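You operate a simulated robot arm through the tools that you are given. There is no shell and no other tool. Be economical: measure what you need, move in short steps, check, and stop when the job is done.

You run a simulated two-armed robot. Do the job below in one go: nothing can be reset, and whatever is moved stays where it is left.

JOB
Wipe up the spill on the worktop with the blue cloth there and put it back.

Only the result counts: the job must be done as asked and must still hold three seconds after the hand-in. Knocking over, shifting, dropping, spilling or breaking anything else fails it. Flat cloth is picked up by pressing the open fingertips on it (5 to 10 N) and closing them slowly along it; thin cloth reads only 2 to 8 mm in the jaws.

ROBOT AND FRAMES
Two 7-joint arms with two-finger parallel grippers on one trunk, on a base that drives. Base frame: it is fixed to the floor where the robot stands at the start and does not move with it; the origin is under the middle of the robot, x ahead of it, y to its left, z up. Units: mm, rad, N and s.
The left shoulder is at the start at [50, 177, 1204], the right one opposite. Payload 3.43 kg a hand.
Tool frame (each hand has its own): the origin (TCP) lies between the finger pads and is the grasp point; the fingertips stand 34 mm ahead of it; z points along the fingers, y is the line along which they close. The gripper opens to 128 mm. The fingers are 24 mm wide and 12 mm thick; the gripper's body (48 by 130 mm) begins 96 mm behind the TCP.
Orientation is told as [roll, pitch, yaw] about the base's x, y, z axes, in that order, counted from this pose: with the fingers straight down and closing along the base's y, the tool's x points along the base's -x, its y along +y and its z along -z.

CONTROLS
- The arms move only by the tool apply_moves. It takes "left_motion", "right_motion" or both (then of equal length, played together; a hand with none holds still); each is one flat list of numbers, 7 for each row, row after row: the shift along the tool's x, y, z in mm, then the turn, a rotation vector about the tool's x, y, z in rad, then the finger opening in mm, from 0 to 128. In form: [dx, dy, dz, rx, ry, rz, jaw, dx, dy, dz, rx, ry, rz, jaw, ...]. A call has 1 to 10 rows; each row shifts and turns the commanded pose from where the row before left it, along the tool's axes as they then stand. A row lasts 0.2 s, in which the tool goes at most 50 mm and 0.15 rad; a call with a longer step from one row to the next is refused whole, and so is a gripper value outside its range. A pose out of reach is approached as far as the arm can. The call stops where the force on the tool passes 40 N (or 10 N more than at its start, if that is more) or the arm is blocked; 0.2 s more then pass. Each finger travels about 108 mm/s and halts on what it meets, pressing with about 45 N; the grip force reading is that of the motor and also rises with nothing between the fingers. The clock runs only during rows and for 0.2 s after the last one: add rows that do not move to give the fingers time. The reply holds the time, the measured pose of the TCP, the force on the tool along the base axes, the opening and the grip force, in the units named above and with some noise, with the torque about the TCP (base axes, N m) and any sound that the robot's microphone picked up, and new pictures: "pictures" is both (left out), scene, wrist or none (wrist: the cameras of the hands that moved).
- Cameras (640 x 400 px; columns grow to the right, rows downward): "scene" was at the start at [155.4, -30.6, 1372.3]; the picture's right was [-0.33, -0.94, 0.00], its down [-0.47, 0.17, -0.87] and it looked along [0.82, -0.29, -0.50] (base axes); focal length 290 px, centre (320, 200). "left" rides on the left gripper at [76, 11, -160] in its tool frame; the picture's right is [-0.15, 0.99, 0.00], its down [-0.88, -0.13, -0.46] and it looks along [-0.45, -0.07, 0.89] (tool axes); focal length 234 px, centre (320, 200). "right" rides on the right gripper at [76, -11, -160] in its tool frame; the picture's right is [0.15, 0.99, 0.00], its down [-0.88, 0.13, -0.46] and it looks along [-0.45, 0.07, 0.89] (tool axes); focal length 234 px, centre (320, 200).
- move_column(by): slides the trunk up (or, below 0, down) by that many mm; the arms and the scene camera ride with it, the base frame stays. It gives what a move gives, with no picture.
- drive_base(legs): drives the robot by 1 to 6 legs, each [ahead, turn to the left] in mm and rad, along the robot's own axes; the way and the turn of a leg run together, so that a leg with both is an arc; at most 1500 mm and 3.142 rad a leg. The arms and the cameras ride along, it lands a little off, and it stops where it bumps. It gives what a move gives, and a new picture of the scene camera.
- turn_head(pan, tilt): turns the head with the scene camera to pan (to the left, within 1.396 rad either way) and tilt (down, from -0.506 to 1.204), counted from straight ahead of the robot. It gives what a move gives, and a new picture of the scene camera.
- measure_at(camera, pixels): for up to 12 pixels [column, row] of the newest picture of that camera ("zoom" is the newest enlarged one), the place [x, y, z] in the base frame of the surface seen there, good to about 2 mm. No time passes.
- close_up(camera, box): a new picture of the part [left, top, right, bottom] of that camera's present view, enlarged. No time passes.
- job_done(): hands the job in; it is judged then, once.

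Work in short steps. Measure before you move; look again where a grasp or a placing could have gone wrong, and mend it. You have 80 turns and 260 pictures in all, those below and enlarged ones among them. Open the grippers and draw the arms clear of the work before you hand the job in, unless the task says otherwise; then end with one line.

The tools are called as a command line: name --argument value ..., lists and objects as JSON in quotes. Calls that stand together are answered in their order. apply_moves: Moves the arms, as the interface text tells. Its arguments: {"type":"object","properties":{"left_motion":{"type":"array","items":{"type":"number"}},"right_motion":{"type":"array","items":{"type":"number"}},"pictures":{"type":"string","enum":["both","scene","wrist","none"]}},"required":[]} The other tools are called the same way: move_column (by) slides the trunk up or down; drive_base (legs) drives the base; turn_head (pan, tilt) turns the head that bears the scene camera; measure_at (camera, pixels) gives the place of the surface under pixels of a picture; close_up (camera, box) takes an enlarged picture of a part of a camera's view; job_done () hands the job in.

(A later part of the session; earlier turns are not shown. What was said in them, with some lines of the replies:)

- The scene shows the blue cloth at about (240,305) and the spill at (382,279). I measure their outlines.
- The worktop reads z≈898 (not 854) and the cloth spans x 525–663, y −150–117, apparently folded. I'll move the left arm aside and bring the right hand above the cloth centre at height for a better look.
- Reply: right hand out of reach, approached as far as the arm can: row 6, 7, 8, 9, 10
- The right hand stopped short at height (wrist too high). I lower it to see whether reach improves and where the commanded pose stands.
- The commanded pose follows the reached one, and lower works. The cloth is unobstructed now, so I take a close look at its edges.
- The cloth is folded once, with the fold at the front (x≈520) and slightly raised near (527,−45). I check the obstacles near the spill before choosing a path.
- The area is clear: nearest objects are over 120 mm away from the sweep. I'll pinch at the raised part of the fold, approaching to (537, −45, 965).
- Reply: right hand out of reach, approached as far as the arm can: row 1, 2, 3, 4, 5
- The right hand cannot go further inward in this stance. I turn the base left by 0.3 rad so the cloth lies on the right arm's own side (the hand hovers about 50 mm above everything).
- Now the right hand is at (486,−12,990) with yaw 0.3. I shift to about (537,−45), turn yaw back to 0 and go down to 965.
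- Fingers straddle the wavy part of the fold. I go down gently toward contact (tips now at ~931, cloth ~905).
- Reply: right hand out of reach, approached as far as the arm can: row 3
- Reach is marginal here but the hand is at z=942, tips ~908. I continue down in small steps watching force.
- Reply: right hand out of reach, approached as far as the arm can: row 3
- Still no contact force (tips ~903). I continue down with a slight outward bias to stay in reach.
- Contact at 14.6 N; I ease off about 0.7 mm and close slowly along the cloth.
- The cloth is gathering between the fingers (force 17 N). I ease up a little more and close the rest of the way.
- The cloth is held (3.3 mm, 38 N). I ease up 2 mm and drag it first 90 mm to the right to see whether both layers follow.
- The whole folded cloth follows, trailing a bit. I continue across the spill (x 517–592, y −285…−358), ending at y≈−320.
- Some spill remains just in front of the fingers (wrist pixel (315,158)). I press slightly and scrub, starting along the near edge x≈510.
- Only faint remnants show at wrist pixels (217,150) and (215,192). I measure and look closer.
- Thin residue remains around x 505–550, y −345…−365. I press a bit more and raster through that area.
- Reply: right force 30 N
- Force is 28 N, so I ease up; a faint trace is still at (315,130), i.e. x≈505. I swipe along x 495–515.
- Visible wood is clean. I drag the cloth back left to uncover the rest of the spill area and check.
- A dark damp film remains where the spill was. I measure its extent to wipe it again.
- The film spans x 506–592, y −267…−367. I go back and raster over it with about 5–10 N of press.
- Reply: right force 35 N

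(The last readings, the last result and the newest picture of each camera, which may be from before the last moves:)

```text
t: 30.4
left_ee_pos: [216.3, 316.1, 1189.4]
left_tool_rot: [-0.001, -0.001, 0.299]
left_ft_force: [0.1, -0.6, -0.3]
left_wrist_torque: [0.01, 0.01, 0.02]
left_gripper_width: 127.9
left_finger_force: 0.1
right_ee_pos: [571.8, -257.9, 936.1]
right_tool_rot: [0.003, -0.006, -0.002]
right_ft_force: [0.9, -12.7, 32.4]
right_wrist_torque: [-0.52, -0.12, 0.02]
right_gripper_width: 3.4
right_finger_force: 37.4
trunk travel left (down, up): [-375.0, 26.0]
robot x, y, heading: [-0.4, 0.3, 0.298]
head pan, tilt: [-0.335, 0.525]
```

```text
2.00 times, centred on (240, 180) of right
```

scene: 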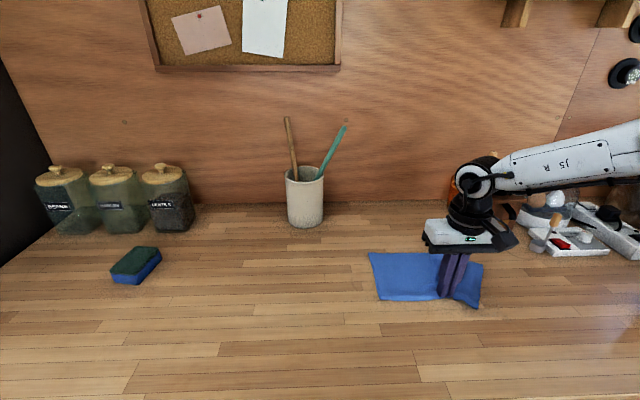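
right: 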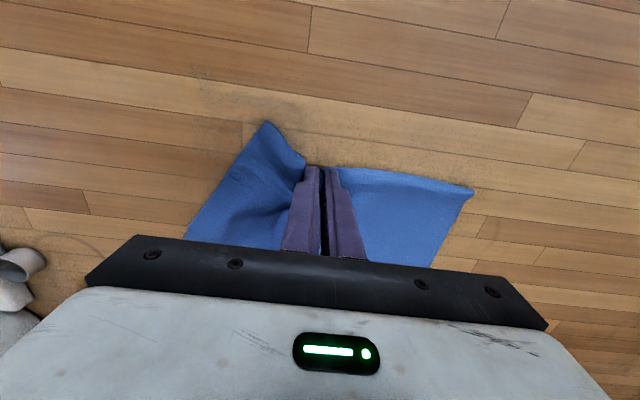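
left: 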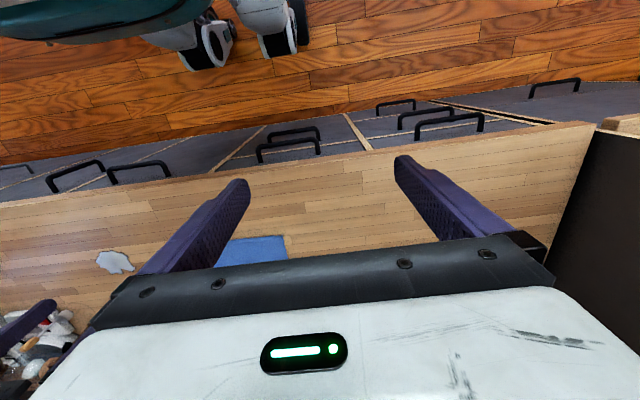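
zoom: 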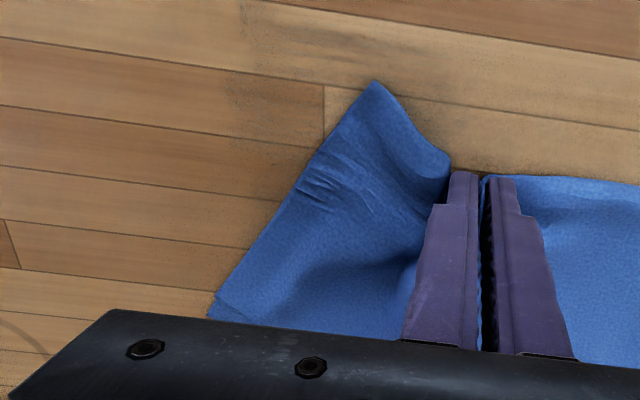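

The film is fading, with faint traces along the front (x≈500–520). I ease off 1 mm and repeat strokes there.

apply_moves --right_motion '[20, 0, -1, 0, 0, 0, 0, 25, 0, 0, 0, 0, 0, 0, 25, 0, 0, 0, 0, 0, 0, 0, -40, 0, 0, 0, 0, 0, 0, -40, 0, 0, 0, 0, 0, 0, -40, 0, 0, 0, 0, 0, -10, 40, 0, 0, 0, 0, 0, 0, 40, 0, 0, 0, 0, 0, 0, 40, 0, 0, 0, 0, 0, -10, -40, 0, 0, 0, 0, 0]' --pictures "none"

apply_moves --right_motion '[0, -40, 0, 0, 0, 0, 0, 0, -40, 0, 0, 0, 0, 0, -20, 40, 0, 0, 0, 0, 0, 0, 40, 0, 0, 0, 0, 0, 0, 40, 0, 0, 0, 0, 0, -20, 0, -0.5, 0, 0, 0, 0, 0, -40, 0, 0, 0, 0, 0, 0, -40, 0, 0, 0, 0, 0, 0, -40, 0, 0, 0, 0, 0, -15, 40, 0, 0, 0, 0, 0]' --pictures "none"

apply_moves --right_motion '[0, 40, 0, 0, 0, 0, 0, 5, 40, 0, 0, 0, 0, 0, 10, 40, 0, 0, 0, 0, 0, 10, 40, -0.5, 0, 0, 0, 0, 10, 30, 0, 0, 0, 0, 0, 5, 25, 0, 0, 0, 0, 0, 0, 0, 0, 0, 0, 0, 0]'

close_up --camera "right" --box '[0, 80, 320, 280]'

close_up --camera "scene" --box '[280, 230, 600, 400]'

```text
t: 32.6
left_ee_pos: [218.3, 315.9, 1189.0]
left_tool_rot: [0.0, 0.0, 0.301]
left_ft_force: [-0.2, 0.0, -0.5]
left_wrist_torque: [0.03, 0.01, 0.0]
left_gripper_width: 128.0
left_finger_force: 0.1
right_ee_pos: [521.2, -296.8, 935.8]
right_tool_rot: [0.006, -0.003, 0.001]
right_ft_force: [-0.7, 2.9, 6.5]
right_wrist_torque: [0.1, -0.03, 0.0]
right_gripper_width: 3.3
right_finger_force: 37.9
trunk travel left (down, up): [-375.0, 26.0]
robot x, y, heading: [1.8, 2.5, 0.295]
head pan, tilt: [-0.335, 0.525]
```

```text
t: 34.8
left_ee_pos: [218.9, 316.2, 1188.3]
left_tool_rot: [-0.001, 0.0, 0.299]
left_ft_force: [0.1, -0.2, 0.3]
left_wrist_torque: [-0.04, 0.06, -0.06]
left_gripper_width: 128.0
left_finger_force: 0.0
right_ee_pos: [576.3, -336.8, 937.5]
right_tool_rot: [0.0, 0.0, -0.002]
right_ft_force: [-0.6, -0.8, 2.7]
right_wrist_torque: [-0.06, 0.03, -0.02]
right_gripper_width: 3.4
right_finger_force: 37.9
trunk travel left (down, up): [-375.0, 26.0]
robot x, y, heading: [1.3, 1.2, 0.302]
head pan, tilt: [-0.335, 0.525]
```

```text
t: 36.4
left_ee_pos: [218.6, 316.1, 1188.0]
left_tool_rot: [-0.001, 0.001, 0.299]
left_ft_force: [0.0, -0.1, -0.7]
left_wrist_torque: [0.04, 0.02, -0.01]
left_gripper_width: 127.8
left_finger_force: 0.0
right_ee_pos: [538.4, -123.7, 938.0]
right_tool_rot: [0.003, -0.002, -0.001]
right_ft_force: [0.1, -1.0, 1.2]
right_wrist_torque: [-0.06, -0.03, -0.02]
right_gripper_width: 3.4
right_finger_force: 38.0
trunk travel left (down, up): [-375.0, 26.0]
robot x, y, heading: [-1.3, -1.2, 0.299]
head pan, tilt: [-0.335, 0.525]
```

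scene: 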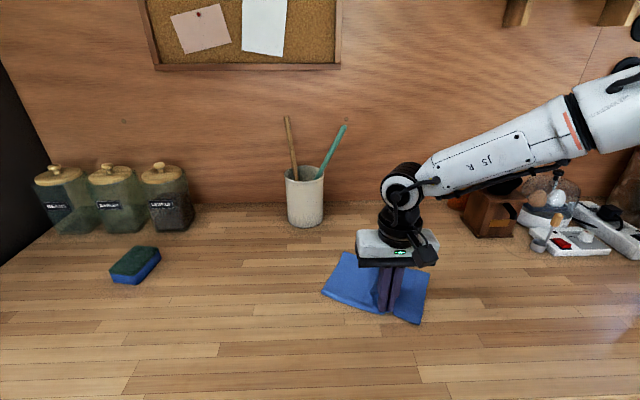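
right: 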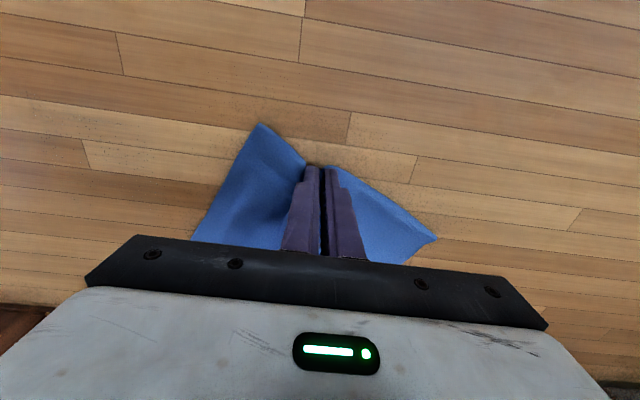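

```text
2.00 times, centred on (160, 180) of right
```

zoom: 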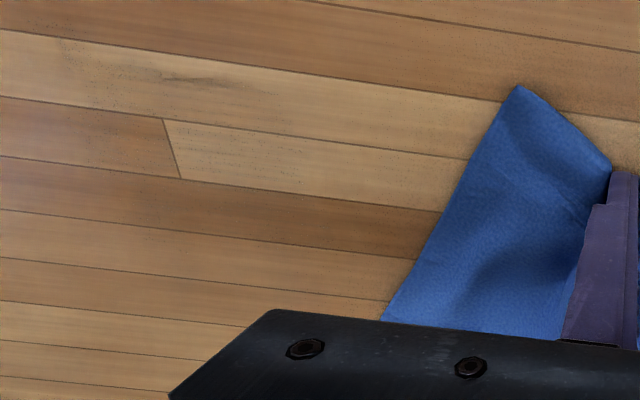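

```text
2.00 times, centred on (440, 315) of scene
```

zoom: 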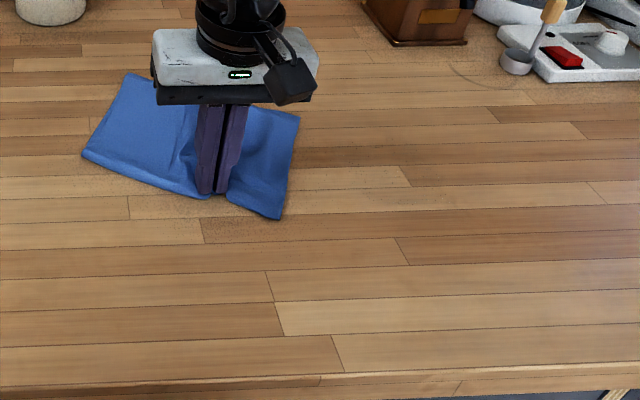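

Almost clean; a trace is left near right px (95,118), x≈510. One more pressed pass over the front strip.

apply_moves --right_motion '[10, -33, 0, 0, 0, 0, 0, 10, -33, 0.5, 0, 0, 0, 0, 8, -33, 0.5, 0, 0, 0, 0, 0, -33, 0.5, 0, 0, 0, 0, 0, -40, 0, 0, 0, 0, 0, 0, -40, 0, 0, 0, 0, 0, 0, -40, 0, 0, 0, 0, 0, 0, 40, 0, 0, 0, 0, 0, 0, 40, 0, 0, 0, 0, 0, 0, 40, 0, 0, 0, 0, 0]' --pictures "none"

apply_moves --right_motion '[-14, 0, 0, 0, 0, 0, 0, 0, -40, 0, 0, 0, 0, 0, 0, -40, 0, 0, 0, 0, 0, 0, -40, 0, 0, 0, 0, 0, -15, 0, 0, 0, 0, 0, 0, 0, 40, 0, 0, 0, 0, 0, 0, 40, 0, 0, 0, 0, 0, 0, 40, 0, 0, 0, 0, 0, 0, 0, 0, 0, 0, 0, 0]' --pictures "none"

apply_moves --right_motion '[0, 30, -0.7, 0, 0, 0, 0, 0, 40, 0, 0, 0, 0, 0, 0, 40, 0, 0, 0, 0, 0, 0, 35, 0, 0, 0, 0, 0, 0, 0, 0, 0, 0, 0, 0]'

close_up --camera "right" --box '[0, 80, 320, 280]'

```text
t: 38.6
left_ee_pos: [218.3, 316.8, 1187.7]
left_tool_rot: [-0.002, 0.001, 0.299]
left_ft_force: [0.3, 0.2, -0.2]
left_wrist_torque: [-0.04, -0.03, 0.0]
left_gripper_width: 128.3
left_finger_force: 0.0
right_ee_pos: [509.6, -253.6, 936.1]
right_tool_rot: [0.003, 0.003, -0.004]
right_ft_force: [-1.7, -3.4, 6.6]
right_wrist_torque: [-0.11, 0.0, 0.0]
right_gripper_width: 3.3
right_finger_force: 37.6
trunk travel left (down, up): [-375.0, 26.0]
robot x, y, heading: [3.3, 0.9, 0.302]
head pan, tilt: [-0.335, 0.525]
```

```text
t: 40.6
left_ee_pos: [216.5, 316.0, 1189.2]
left_tool_rot: [-0.002, -0.003, 0.299]
left_ft_force: [-0.1, 0.0, 0.4]
left_wrist_torque: [0.0, -0.02, 0.0]
left_gripper_width: 128.1
left_finger_force: 0.1
right_ee_pos: [539.3, -253.0, 934.7]
right_tool_rot: [0.004, -0.008, -0.003]
right_ft_force: [1.8, -11.3, 29.6]
right_wrist_torque: [-0.42, -0.14, -0.04]
right_gripper_width: 3.2
right_finger_force: 38.6
trunk travel left (down, up): [-375.0, 26.0]
robot x, y, heading: [-2.3, -1.7, 0.293]
head pan, tilt: [-0.335, 0.525]
```

```text
t: 41.8
left_ee_pos: [217.5, 315.5, 1188.1]
left_tool_rot: [-0.003, 0.0, 0.299]
left_ft_force: [0.8, 0.4, 0.9]
left_wrist_torque: [0.01, 0.0, 0.04]
left_gripper_width: 127.9
left_finger_force: 0.1
right_ee_pos: [536.8, -110.1, 935.6]
right_tool_rot: [0.006, 0.0, -0.002]
right_ft_force: [-1.1, -4.2, 13.6]
right_wrist_torque: [-0.16, 0.01, -0.05]
right_gripper_width: 3.0
right_finger_force: 37.9
trunk travel left (down, up): [-375.0, 26.0]
robot x, y, heading: [-2.7, 0.7, 0.3]
head pan, tilt: [-0.335, 0.525]
```

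scene: 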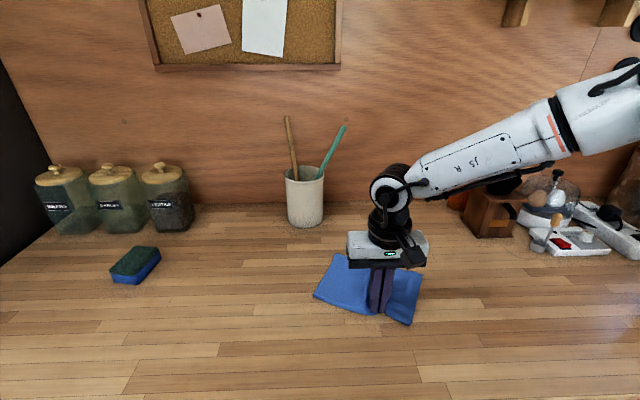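
right: 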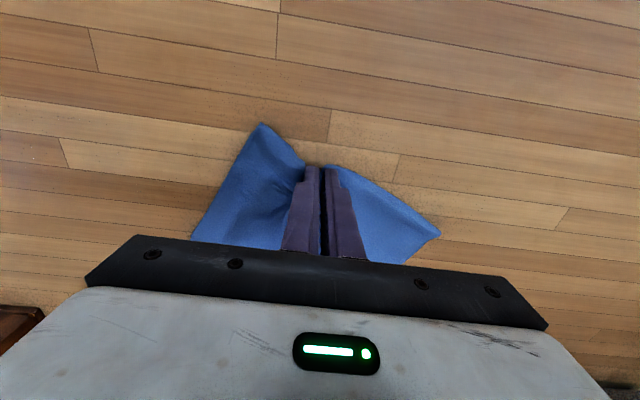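

```text
2.00 times, centred on (160, 180) of right
```

zoom: 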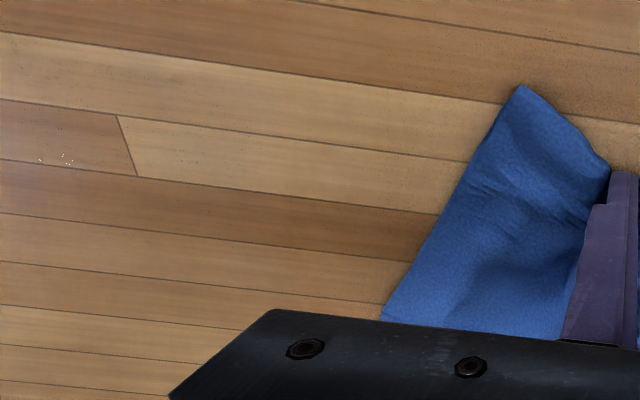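

The film is gone; only a few white specks at right px (20–33,160). I measure whether they lie within the spill area.

measure_at --camera "right" --pixels '[[20, 160], [33, 158]]'

close_up --camera "right" --box '[0, 130, 80, 180]'

close_up --camera "scene" --box '[420, 270, 540, 345]'

```text
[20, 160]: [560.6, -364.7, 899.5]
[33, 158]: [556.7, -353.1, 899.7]
```

```text
8.00 times, centred on (40, 155) of right
```

zoom: 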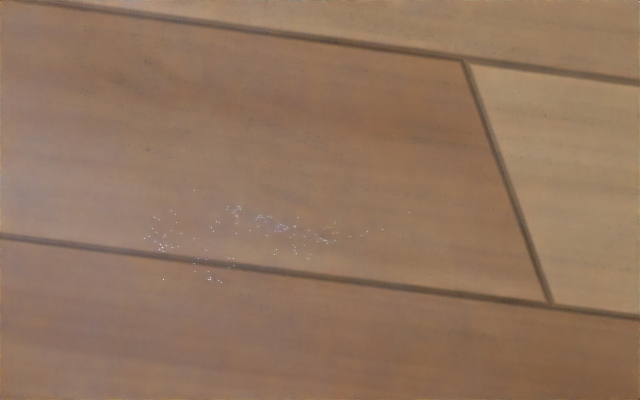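

```text
5.33 times, centred on (480, 308) of scene
```

zoom: 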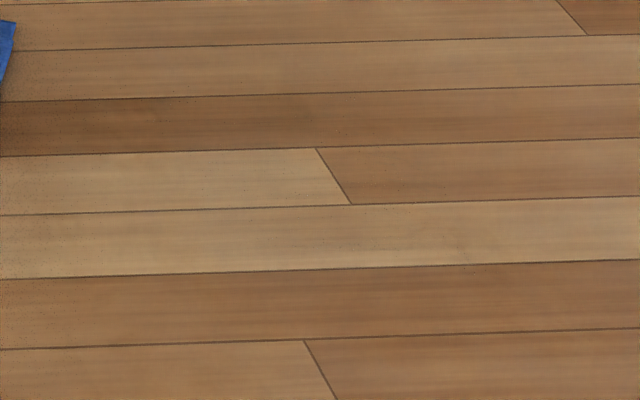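

Faint glints at the far edge (558,−360) hint at a micro-film, so one last pass there at x≈555 and 580, reaching y≈−385.

apply_moves --right_motion '[-5, -40, -0.3, 0, 0, 0, 0, -5, -40, 0, 0, 0, 0, 0, -5, -40, 0, 0, 0, 0, 0, 0, -40, 0, 0, 0, 0, 0, 0, -40, 0, 0, 0, 0, 0, 0, -40, 0, 0, 0, 0, 0, 0, -40, 0, 0, 0, 0, 0, 0, 40, 0, 0, 0, 0, 0, 0, 40, 0, 0, 0, 0, 0, -12, -40, 0, 0, 0, 0, 0]' --pictures "none"

apply_moves --right_motion '[0, -40, 0, 0, 0, 0, 0, -10, 0, 0, 0, 0, 0, 0, 0, 40, 0, 0, 0, 0, 0, 0, 40, 0, 0, 0, 0, 0, 0, -40, 0, 0, 0, 0, 0, 0, -40, 0, 0, 0, 0, 0, 10, 40, -0.5, 0, 0, 0, 0, 10, 40, 0, 0, 0, 0, 0, 10, 40, -0.5, 0, 0, 0, 0, 5, 40, 0, 0, 0, 0, 0]' --pictures "none"

apply_moves --right_motion '[0, 30, -0.5, 0, 0, 0, 0, 0, 30, 0, 0, 0, 0, 0, 0, 30, 0, 0, 0, 0, 0, 0, 25, 0, 0, 0, 0, 0, 0, 0, 0, 0, 0, 0, 0]'

close_up --camera "right" --box '[0, 80, 320, 280]'

```text
t: 44.0
left_ee_pos: [217.5, 314.7, 1187.9]
left_tool_rot: [-0.001, -0.002, 0.299]
left_ft_force: [0.2, 0.6, -0.2]
left_wrist_torque: [0.0, -0.02, 0.01]
left_gripper_width: 127.9
left_finger_force: 0.0
right_ee_pos: [565.2, -348.4, 937.0]
right_tool_rot: [0.005, 0.0, 0.0]
right_ft_force: [0.1, 2.8, 5.6]
right_wrist_torque: [0.08, -0.02, 0.02]
right_gripper_width: 3.3
right_finger_force: 37.9
trunk travel left (down, up): [-375.0, 26.0]
robot x, y, heading: [0.5, 1.4, 0.294]
head pan, tilt: [-0.335, 0.525]
```

```text
t: 46.2
left_ee_pos: [218.4, 316.6, 1188.1]
left_tool_rot: [-0.001, 0.001, 0.3]
left_ft_force: [0.1, -0.8, 0.4]
left_wrist_torque: [0.02, 0.02, 0.0]
left_gripper_width: 128.1
left_finger_force: 0.1
right_ee_pos: [542.6, -227.4, 938.3]
right_tool_rot: [0.003, 0.005, -0.003]
right_ft_force: [-0.3, -0.8, 1.7]
right_wrist_torque: [-0.05, 0.01, -0.03]
right_gripper_width: 3.3
right_finger_force: 37.8
trunk travel left (down, up): [-375.0, 26.0]
robot x, y, heading: [-0.1, 0.4, 0.299]
head pan, tilt: [-0.335, 0.525]
```

```text
t: 47.4
left_ee_pos: [219.9, 315.8, 1188.1]
left_tool_rot: [0.001, -0.001, 0.298]
left_ft_force: [-0.2, 0.4, -0.3]
left_wrist_torque: [0.01, 0.01, 0.02]
left_gripper_width: 128.3
left_finger_force: 0.0
right_ee_pos: [540.8, -115.3, 939.2]
right_tool_rot: [0.003, 0.0, -0.001]
right_ft_force: [-0.6, 0.3, 1.2]
right_wrist_torque: [-0.05, 0.0, 0.02]
right_gripper_width: 3.5
right_finger_force: 37.7
trunk travel left (down, up): [-375.0, 26.0]
robot x, y, heading: [-0.9, -4.3, 0.297]
head pan, tilt: [-0.335, 0.525]
```

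scene: 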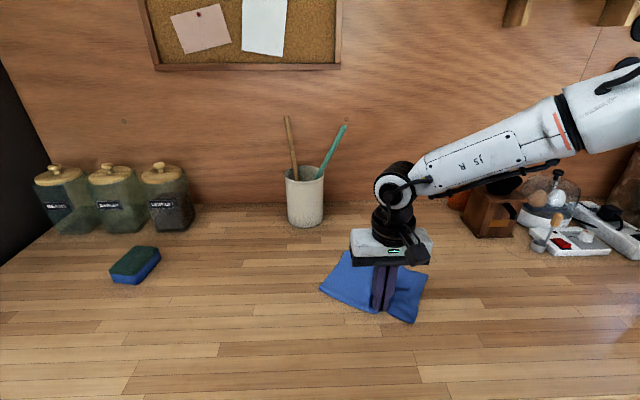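
right: 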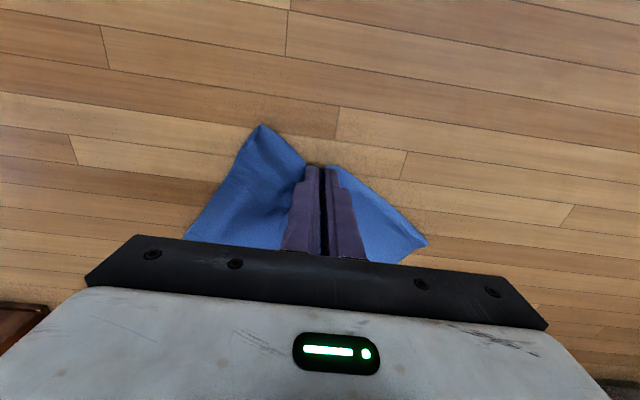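

```text
2.00 times, centred on (160, 180) of right
```

zoom: 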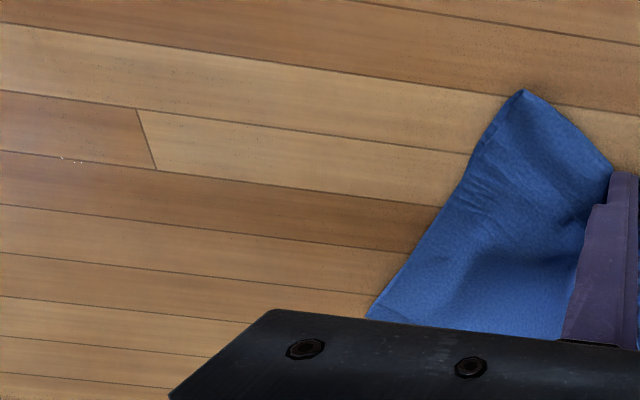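

The wood is clean. To put the cloth back I need a bit more reach to the left: I turn the base 0.2 rad left, which also drags the held cloth toward home.

drive_base --legs '[[0, 0.2]]'

```text
t: 48.5
left_ee_pos: [153.0, 353.2, 1189.0]
left_tool_rot: [-0.002, -0.001, 0.496]
left_ft_force: [0.8, 0.1, 0.1]
left_wrist_torque: [0.0, -0.02, 0.02]
left_gripper_width: 127.9
left_finger_force: 0.0
right_ee_pos: [551.3, -7.8, 938.3]
right_tool_rot: [0.004, 0.0, 0.194]
right_ft_force: [0.1, -0.7, 1.0]
right_wrist_torque: [-0.03, -0.03, -0.03]
right_gripper_width: 3.3
right_finger_force: 38.2
trunk travel left (down, up): [-375.0, 26.0]
robot x, y, heading: [0.7, -0.2, 0.495]
head pan, tilt: [-0.335, 0.525]
```

scene: 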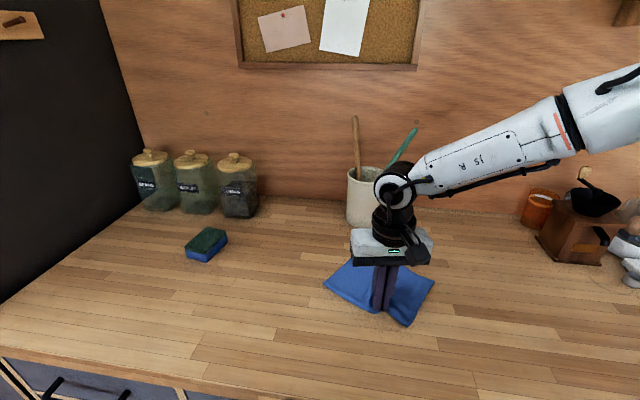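

Hand is at (551,−8), yaw 0.19. I turn the yaw back, pull forward to x≈505, then move diagonally to the original grip point (533,−52) so the wings straighten.

apply_moves --right_motion '[0, 0, 0, 0, 0, 0.1, 0, 0, 0, 0, 0, 0, 0.094, 0, 16, 5, 0, 0, 0, 0, 0, 15, 5, 0, 0, 0, 0, 0, 15, 5, 0, 0, 0, 0, 0, -4, -18, 0, 0, 0, 0, 0, -8, -18, 0, 0, 0, 0, 0, -16, -18, 0, 0, 0, 0, 0, 0, 0, 0, 0, 0, 0, 0]'

```text
t: 50.5
left_ee_pos: [152.7, 352.7, 1187.7]
left_tool_rot: [-0.002, 0.0, 0.494]
left_ft_force: [-0.6, 0.3, 0.1]
left_wrist_torque: [-0.04, -0.01, -0.01]
left_gripper_width: 128.2
left_finger_force: 0.0
right_ee_pos: [534.1, -48.0, 937.5]
right_tool_rot: [0.004, 0.0, 0.0]
right_ft_force: [-0.9, -0.2, 1.5]
right_wrist_torque: [-0.02, -0.03, 0.0]
right_gripper_width: 3.2
right_finger_force: 37.4
trunk travel left (down, up): [-375.0, 26.0]
robot x, y, heading: [3.2, -1.8, 0.498]
head pan, tilt: [-0.335, 0.525]
```

scene: 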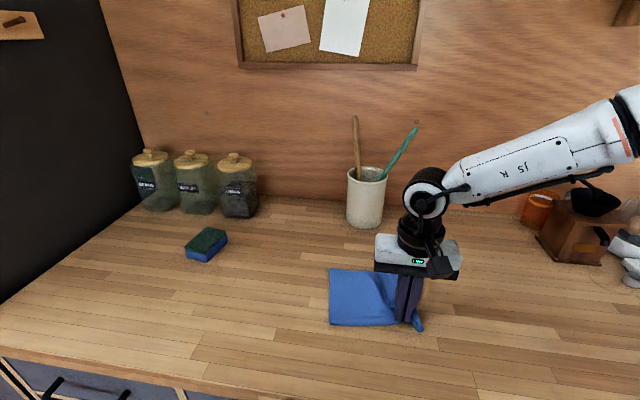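
right: 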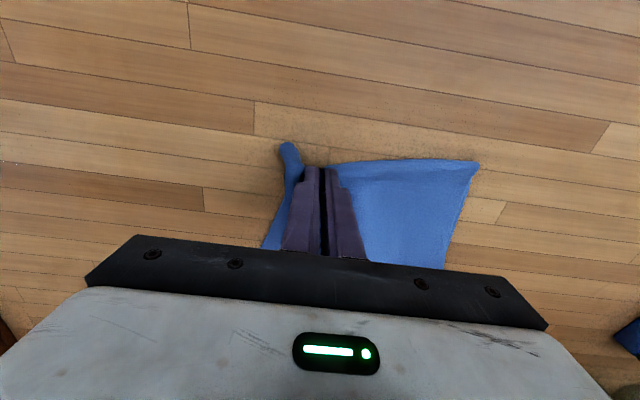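

Left wing lies flat; the right wing is tucked under. I measure the present outline against the original corners.

measure_at --camera "scene" --pixels '[[332, 271], [332, 323], [375, 270], [375, 322], [418, 328], [422, 300], [416, 315]]'

close_up --camera "scene" --box '[310, 240, 470, 340]'

```text
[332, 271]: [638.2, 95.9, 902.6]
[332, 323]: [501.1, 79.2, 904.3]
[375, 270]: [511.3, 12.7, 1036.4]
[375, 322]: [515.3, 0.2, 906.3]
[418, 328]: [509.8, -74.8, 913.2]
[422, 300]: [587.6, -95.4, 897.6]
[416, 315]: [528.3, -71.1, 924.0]
```

```text
4.00 times, centred on (390, 290) of scene
```

zoom: 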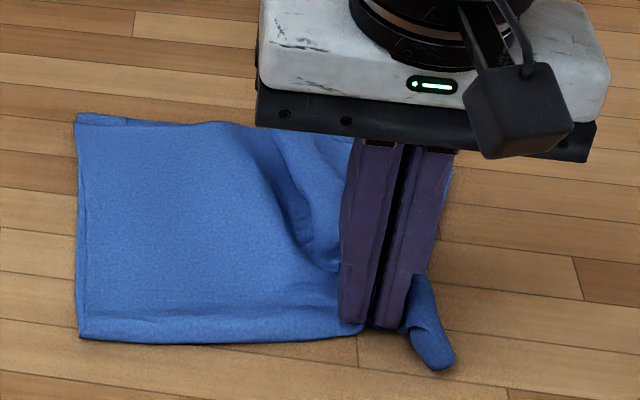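

Left corners are ~25 mm right and ~25 mm forward of home, partly from the gather. I push +40 mm left and +18 mm back, which should also trail the right wing out.

apply_moves --right_motion '[-4, 10, 0, 0, 0, 0, 0, -4, 10, 0, 0, 0, 0, 0, -5, 10, 0, 0, 0, 0, 0, -5, 10, 0, 0, 0, 0, 0, 0, 0, 0, 0, 0, 0, 0]'

close_up --camera "scene" --box '[310, 240, 470, 340]'

```text
t: 51.7
left_ee_pos: [153.8, 351.6, 1188.1]
left_tool_rot: [-0.003, 0.0, 0.494]
left_ft_force: [-0.4, 0.0, 0.4]
left_wrist_torque: [-0.02, 0.01, 0.03]
left_gripper_width: 128.2
left_finger_force: 0.1
right_ee_pos: [552.1, -6.2, 938.2]
right_tool_rot: [0.004, 0.0, -0.001]
right_ft_force: [-1.3, -0.8, -0.2]
right_wrist_torque: [-0.01, -0.03, 0.03]
right_gripper_width: 3.4
right_finger_force: 37.1
trunk travel left (down, up): [-375.0, 26.0]
robot x, y, heading: [-0.5, 4.5, 0.494]
head pan, tilt: [-0.335, 0.525]
```

scene: 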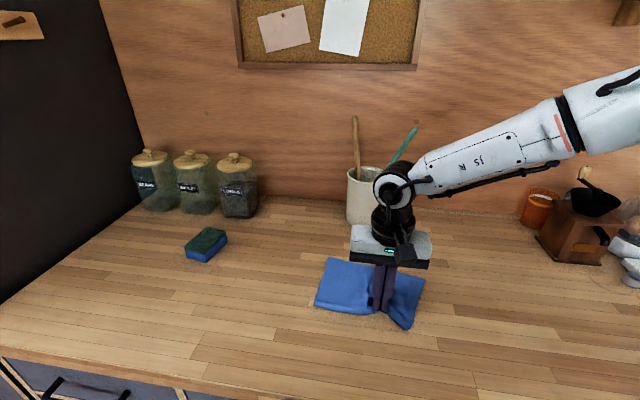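
right: 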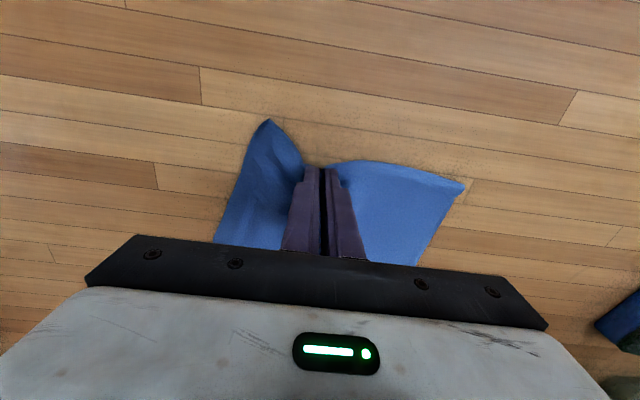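

```text
4.00 times, centred on (390, 290) of scene
```

zoom: 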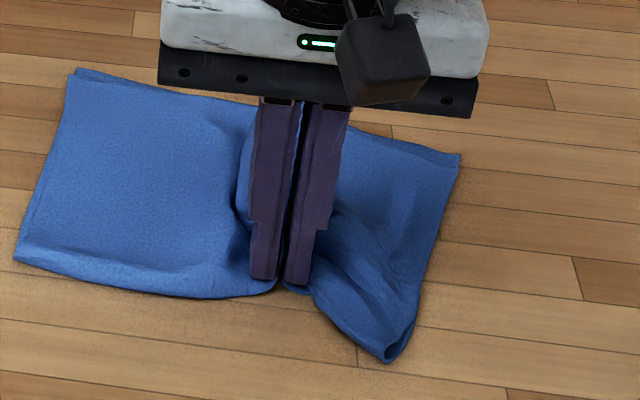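

Nicely spread now. I open the fingers slowly at this height to release the gather, then lift.

apply_moves --right_motion '[0, 0, 0, 0, 0, 0, 8, 0, 0, 0, 0, 0, 0, 16, 0, 0, 0, 0, 0, 0, 26, 0, 0, 0, 0, 0, 0, 36, 0, 0, 0, 0, 0, 0, 46, 0, 0, -10, 0, 0, 0, 46, 0, 0, -20, 0, 0, 0, 46, 0, 0, -25, 0, 0, 0, 46, 0, 0, -25, 0, 0, 0, 46, 0, 0, 0, 0, 0, 0, 46]'

close_up --camera "scene" --box '[290, 240, 450, 340]'

measure_at --camera "zoom" --pixels '[[155, 75], [100, 255], [535, 165], [470, 350], [320, 280], [320, 200]]'

```text
t: 53.9
left_ee_pos: [152.8, 351.3, 1188.5]
left_tool_rot: [-0.001, 0.0, 0.495]
left_ft_force: [-0.3, 0.5, 0.9]
left_wrist_torque: [-0.01, -0.01, -0.02]
left_gripper_width: 128.0
left_finger_force: 0.1
right_ee_pos: [552.4, -7.7, 1016.3]
right_tool_rot: [0.005, 0.002, -0.001]
right_ft_force: [1.6, -0.1, -0.2]
right_wrist_torque: [-0.01, 0.02, -0.02]
right_gripper_width: 46.0
right_finger_force: 0.1
trunk travel left (down, up): [-375.0, 26.0]
robot x, y, heading: [-0.3, -1.4, 0.493]
head pan, tilt: [-0.335, 0.525]
```

scene: 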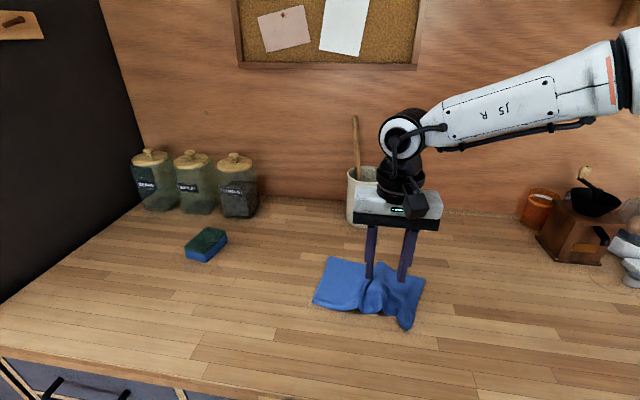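
right: 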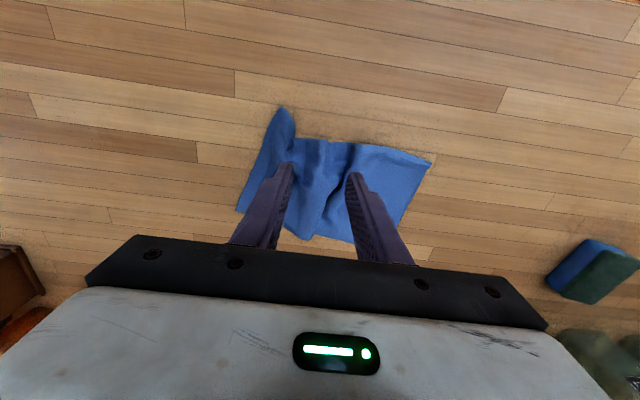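

```text
4.00 times, centred on (370, 290) of scene
```

zoom: 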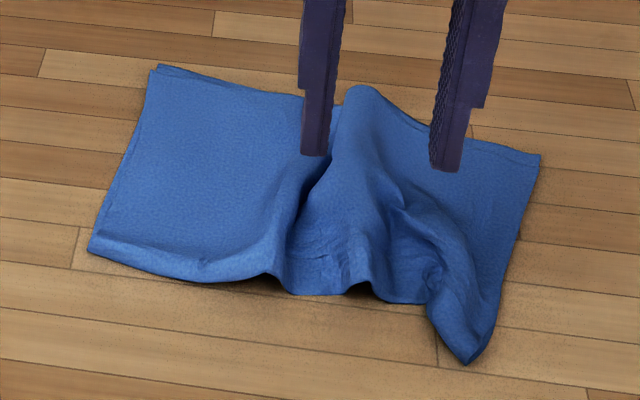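

```text
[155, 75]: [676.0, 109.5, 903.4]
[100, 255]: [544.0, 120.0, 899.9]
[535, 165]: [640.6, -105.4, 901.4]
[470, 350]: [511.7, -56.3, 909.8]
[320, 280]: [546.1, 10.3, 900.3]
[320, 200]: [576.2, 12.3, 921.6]
```

Left side is within ~15 mm of home; the right end is bunched (corner at (512,−56) vs home (518,−140)). I re-pinch the bunch near (538,−52) and pull it right.

apply_moves --right_motion '[5, -14, 10, 0, 0, 0, 46, 5, -15, 15, 0, 0, 0, 46, 4, -15, 20, 0, 0, 0, 46, 0, 0, 20, 0, 0, 0, 46, 0, 0, 6, 0, 0, 0, 46, 0, 0, 3, 0, 0, 0, 46, 0, 0, 0, 0, 0, 0, 46]'

```text
t: 55.5
left_ee_pos: [153.0, 352.4, 1188.3]
left_tool_rot: [-0.001, -0.001, 0.494]
left_ft_force: [-0.7, 0.0, -0.1]
left_wrist_torque: [-0.01, 0.02, 0.01]
left_gripper_width: 128.0
left_finger_force: 0.1
right_ee_pos: [538.1, -50.9, 943.1]
right_tool_rot: [0.004, -0.001, -0.001]
right_ft_force: [0.2, -0.2, 0.1]
right_wrist_torque: [0.0, -0.05, 0.02]
right_gripper_width: 46.1
right_finger_force: 0.2
trunk travel left (down, up): [-375.0, 26.0]
robot x, y, heading: [1.5, 3.0, 0.492]
head pan, tilt: [-0.335, 0.525]
```

scene: 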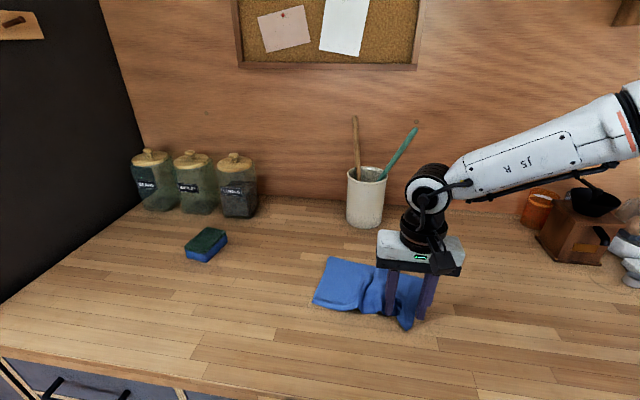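
right: 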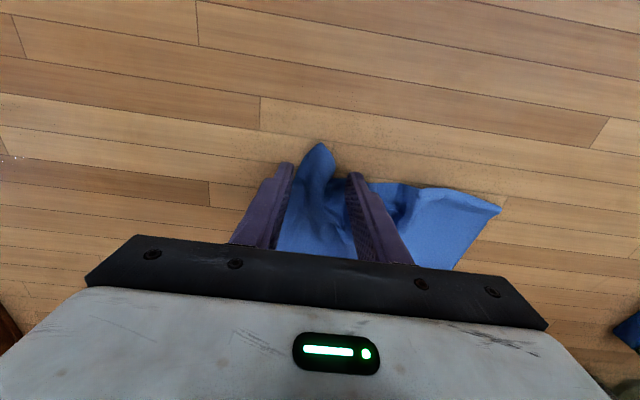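

The fingers straddle the corner bunch, the right finger just outside the edge. I lower 6 mm and close slowly on it.

apply_moves --right_motion '[0, 0, 3, 0, 0, 0, 46, 0, 0, 3, 0, 0, 0, 42, 0, 0, 0, 0, 0, 0, 34, 0, 0, 0, 0, 0, 0, 26, 0, 0, 0, 0, 0, 0, 18, 0, 0, 0, 0, 0, 0, 10, 0, 0, 0, 0, 0, 0, 3, 0, 0, 0, 0, 0, 0, 0, 0, 0, 0, 0, 0, 0, 0]'

```text
t: 57.5
left_ee_pos: [152.8, 353.0, 1188.9]
left_tool_rot: [-0.002, 0.001, 0.493]
left_ft_force: [-0.5, 0.4, -0.7]
left_wrist_torque: [0.02, -0.01, 0.04]
left_gripper_width: 128.0
left_finger_force: 0.1
right_ee_pos: [539.0, -50.5, 937.0]
right_tool_rot: [0.003, 0.0, -0.002]
right_ft_force: [1.0, -1.4, 4.0]
right_wrist_torque: [-0.03, -0.04, -0.02]
right_gripper_width: 3.6
right_finger_force: 38.1
trunk travel left (down, up): [-375.0, 26.0]
robot x, y, heading: [1.4, 0.9, 0.496]
head pan, tilt: [-0.335, 0.525]
```

scene: 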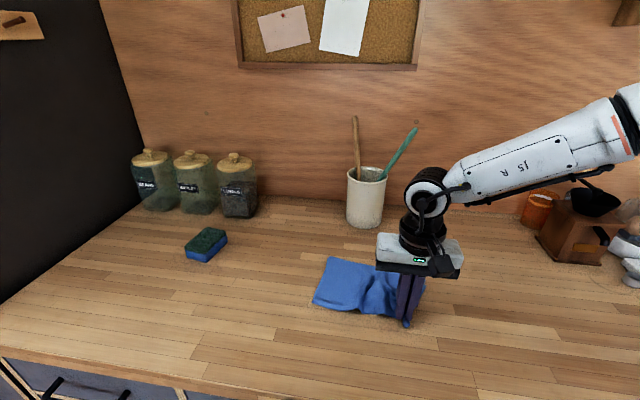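
right: 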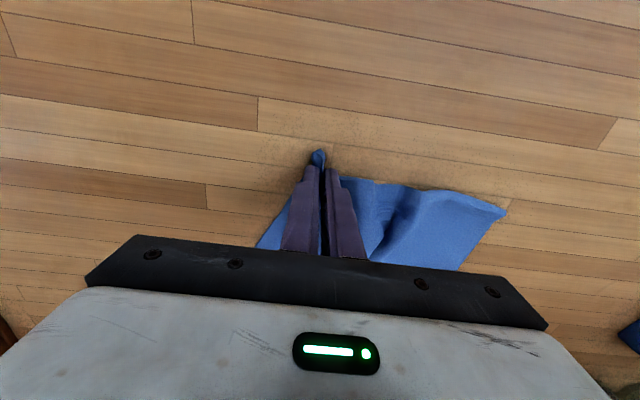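

Held (3.6 mm). I ease up 1 mm and pull right about 65 mm with slow steps.

apply_moves --right_motion '[0, 0, -1.5, 0, 0, 0, 0, 2, -12, 0, 0, 0, 0, 0, 2, -13, 0, 0, 0, 0, 0, 2, -13, 0, 0, 0, 0, 0, 2, -13, 0, 0, 0, 0, 0, 2, -14, 0, 0, 0, 0, 0, 0, 0, 0, 0, 0, 0, 0]'

close_up --camera "scene" --box '[290, 240, 450, 340]'

measure_at --camera "zoom" --pixels '[[155, 75], [100, 255]]'

```text
t: 59.1
left_ee_pos: [153.2, 352.3, 1189.0]
left_tool_rot: [-0.002, -0.001, 0.494]
left_ft_force: [0.1, -0.6, 0.3]
left_wrist_torque: [-0.02, -0.03, 0.01]
left_gripper_width: 127.9
left_finger_force: 0.0
right_ee_pos: [528.4, -115.6, 938.2]
right_tool_rot: [0.002, 0.003, 0.002]
right_ft_force: [0.0, -1.0, 0.4]
right_wrist_torque: [0.04, 0.01, 0.01]
right_gripper_width: 3.7
right_finger_force: 38.2
trunk travel left (down, up): [-375.0, 26.0]
robot x, y, heading: [3.7, 0.8, 0.495]
head pan, tilt: [-0.335, 0.525]
```

scene: 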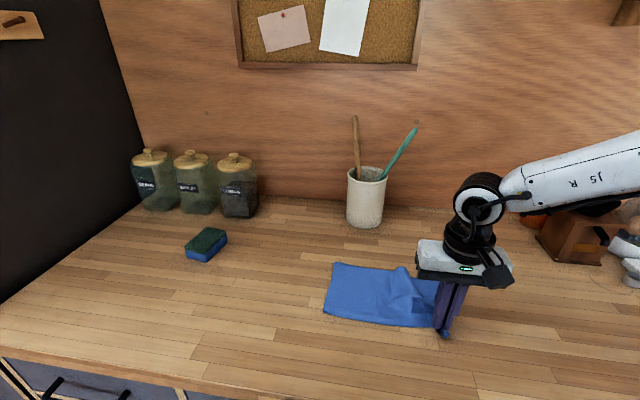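
right: 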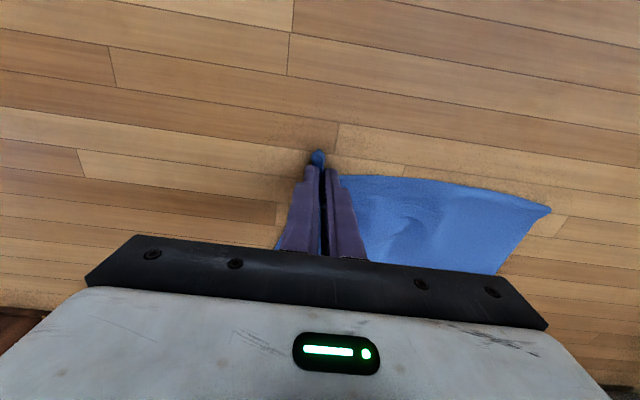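

```text
4.00 times, centred on (370, 290) of scene
```

zoom: 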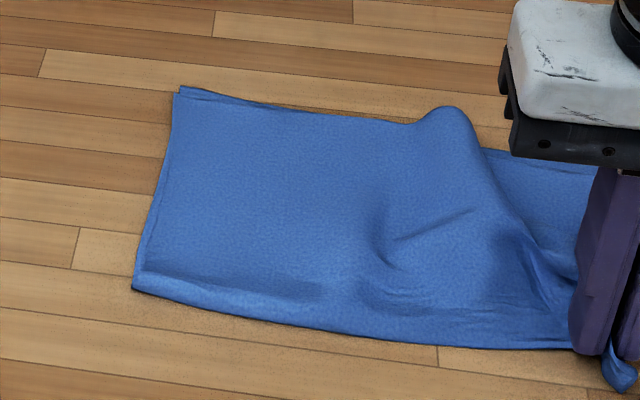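

```text
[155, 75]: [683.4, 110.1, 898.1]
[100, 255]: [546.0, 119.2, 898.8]
```

It stretched well with some slip of the left end. I measure the new corners.

measure_at --camera "zoom" --pixels '[[182, 93], [140, 283], [400, 335], [440, 112], [590, 172]]'

```text
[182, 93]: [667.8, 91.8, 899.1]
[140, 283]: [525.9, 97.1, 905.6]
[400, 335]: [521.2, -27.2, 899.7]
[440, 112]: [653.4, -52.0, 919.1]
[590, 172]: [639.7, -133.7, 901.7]
```

All corners are within ~20 mm of home. I push back 8 mm left, open slowly, and lift away.

apply_moves --right_motion '[0, 8, 0, 0, 0, 0, 0, 0, 0, 0, 0, 0, 0, 10, 0, 0, 0, 0, 0, 0, 20, 0, 0, 0, 0, 0, 0, 30, 0, 0, 0, 0, 0, 0, 42, 0, 0, -8, 0, 0, 0, 46, 0, 0, -20, 0, 0, 0, 46, 0, 0, -30, 0, 0, 0, 46, 0, 0, -30, 0, 0, 0, 46, 0, -30, -20, 0, 0, 0, 46]'

close_up --camera "scene" --box '[300, 240, 460, 340]'

```text
t: 61.3
left_ee_pos: [153.1, 350.9, 1188.6]
left_tool_rot: [-0.001, 0.001, 0.493]
left_ft_force: [-0.2, -0.1, 0.3]
left_wrist_torque: [0.0, -0.03, 0.0]
left_gripper_width: 128.0
left_finger_force: 0.1
right_ee_pos: [530.3, -141.9, 1046.9]
right_tool_rot: [0.006, 0.0, 0.001]
right_ft_force: [0.1, 0.3, -0.3]
right_wrist_torque: [0.02, 0.0, 0.01]
right_gripper_width: 46.2
right_finger_force: 0.1
trunk travel left (down, up): [-375.0, 26.0]
robot x, y, heading: [-1.6, -3.0, 0.496]
head pan, tilt: [-0.335, 0.525]
```

scene: 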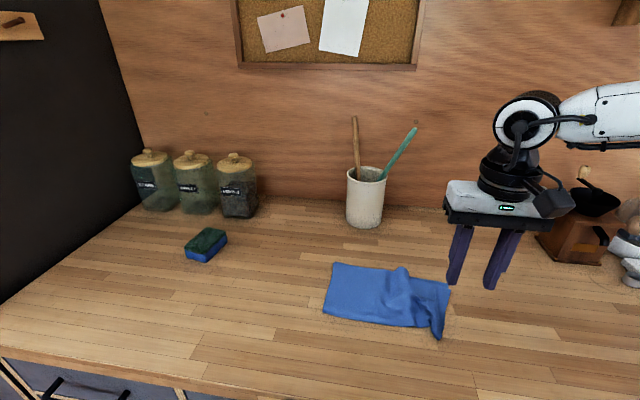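
right: 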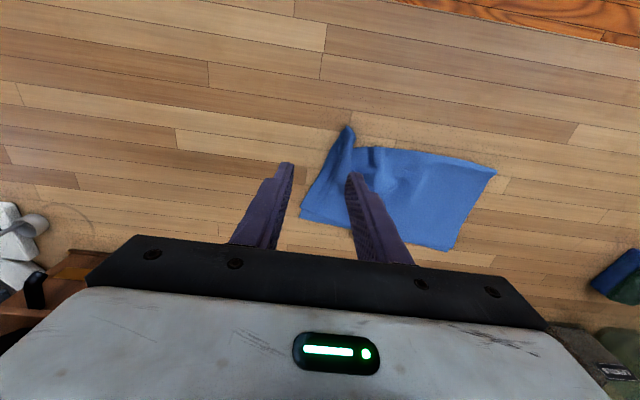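

```text
4.00 times, centred on (380, 290) of scene
```

zoom: 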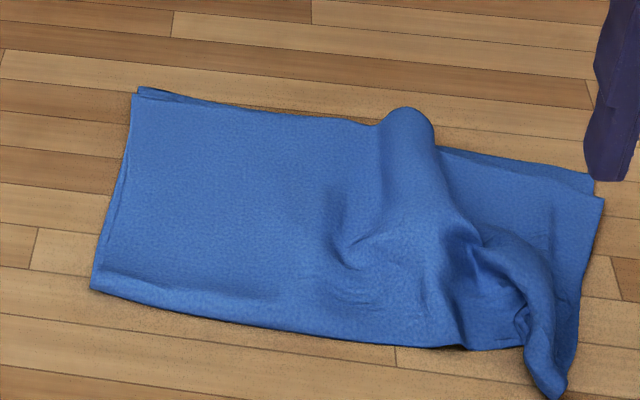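

The cloth lies mostly flat and folded at home; I measure its outline once more, while the spill area needs one last check with the head.

measure_at --camera "zoom" --pixels '[[140, 95], [95, 285], [600, 205], [550, 390], [410, 115], [300, 325]]'

apply_moves --right_motion '[25, -30, -20, 0, 0, 0, 60, 25, -30, -20, 0, 0, 0, 60, 25, -30, -20, 0, 0, 0, 60, 25, -30, -20, 0, 0, 0, 60, 25, -30, -20, 0, 0, 0, 60, 0, -30, 0, 0, 0, 0, 60, 0, 0, 0, 0, 0, 0, 60]' --pictures "none"

turn_head --pan -0.75 --tilt 0.65

```text
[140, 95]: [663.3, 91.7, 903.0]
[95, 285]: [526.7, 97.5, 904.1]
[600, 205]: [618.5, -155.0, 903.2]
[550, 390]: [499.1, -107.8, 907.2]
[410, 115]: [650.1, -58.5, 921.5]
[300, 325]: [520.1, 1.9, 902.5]
```

```text
t: 62.9
left_ee_pos: [154.0, 353.5, 1188.8]
left_tool_rot: [-0.004, -0.001, 0.493]
left_ft_force: [-0.7, 0.2, 0.1]
left_wrist_torque: [0.01, -0.01, -0.01]
left_gripper_width: 127.9
left_finger_force: 0.0
right_ee_pos: [402.5, -318.4, 1147.1]
right_tool_rot: [0.003, 0.002, -0.001]
right_ft_force: [0.0, 0.1, 0.1]
right_wrist_torque: [-0.04, 0.0, -0.01]
right_gripper_width: 60.0
right_finger_force: 0.1
trunk travel left (down, up): [-375.0, 26.0]
robot x, y, heading: [-0.4, -1.4, 0.496]
head pan, tilt: [-0.335, 0.525]
```

```text
t: 63.8
left_ee_pos: [154.8, 351.9, 1188.3]
left_tool_rot: [-0.001, -0.001, 0.494]
left_ft_force: [-0.3, -0.1, -1.4]
left_wrist_torque: [-0.02, 0.0, 0.0]
left_gripper_width: 128.0
left_finger_force: 0.1
right_ee_pos: [403.4, -317.8, 1145.7]
right_tool_rot: [0.004, 0.0, 0.0]
right_ft_force: [0.1, -0.7, 0.0]
right_wrist_torque: [-0.01, 0.04, 0.0]
right_gripper_width: 59.9
right_finger_force: 0.1
trunk travel left (down, up): [-375.0, 26.0]
robot x, y, heading: [0.8, 3.1, 0.495]
head pan, tilt: [-0.75, 0.649]
```

scene: 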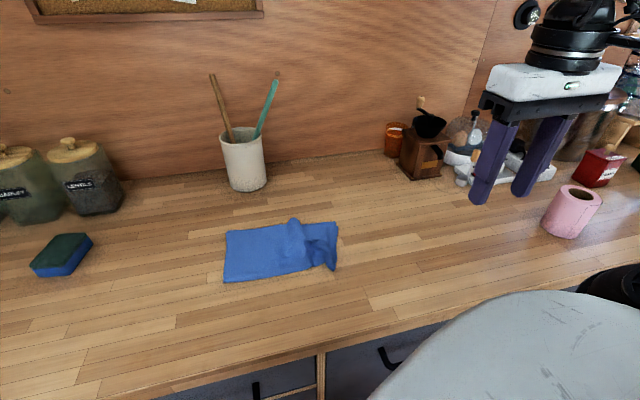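

The worktop looks clean and the cloth is home; a final zoom on the former spill area confirms.

close_up --camera "scene" --box '[330, 190, 490, 290]'

```text
4.00 times, centred on (410, 240) of scene
```

zoom: 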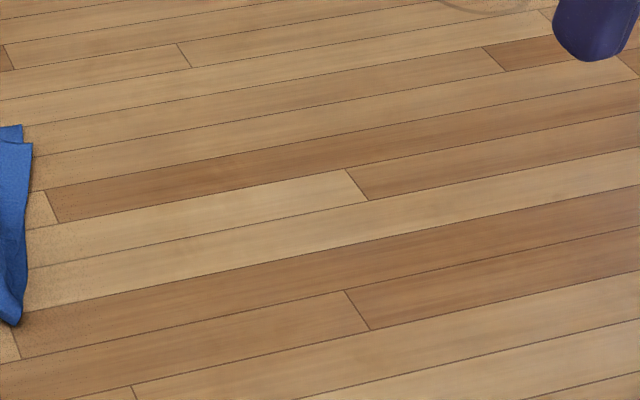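

The spill area is clean, the cloth is back in place, and both hands are open and clear, so I hand in.

job_done

```text
The job is handed in.
```

I wiped up the spill and put the blue cloth back, still folded but a little bunched at its right end, with its corners about 15–40 mm from where they started.
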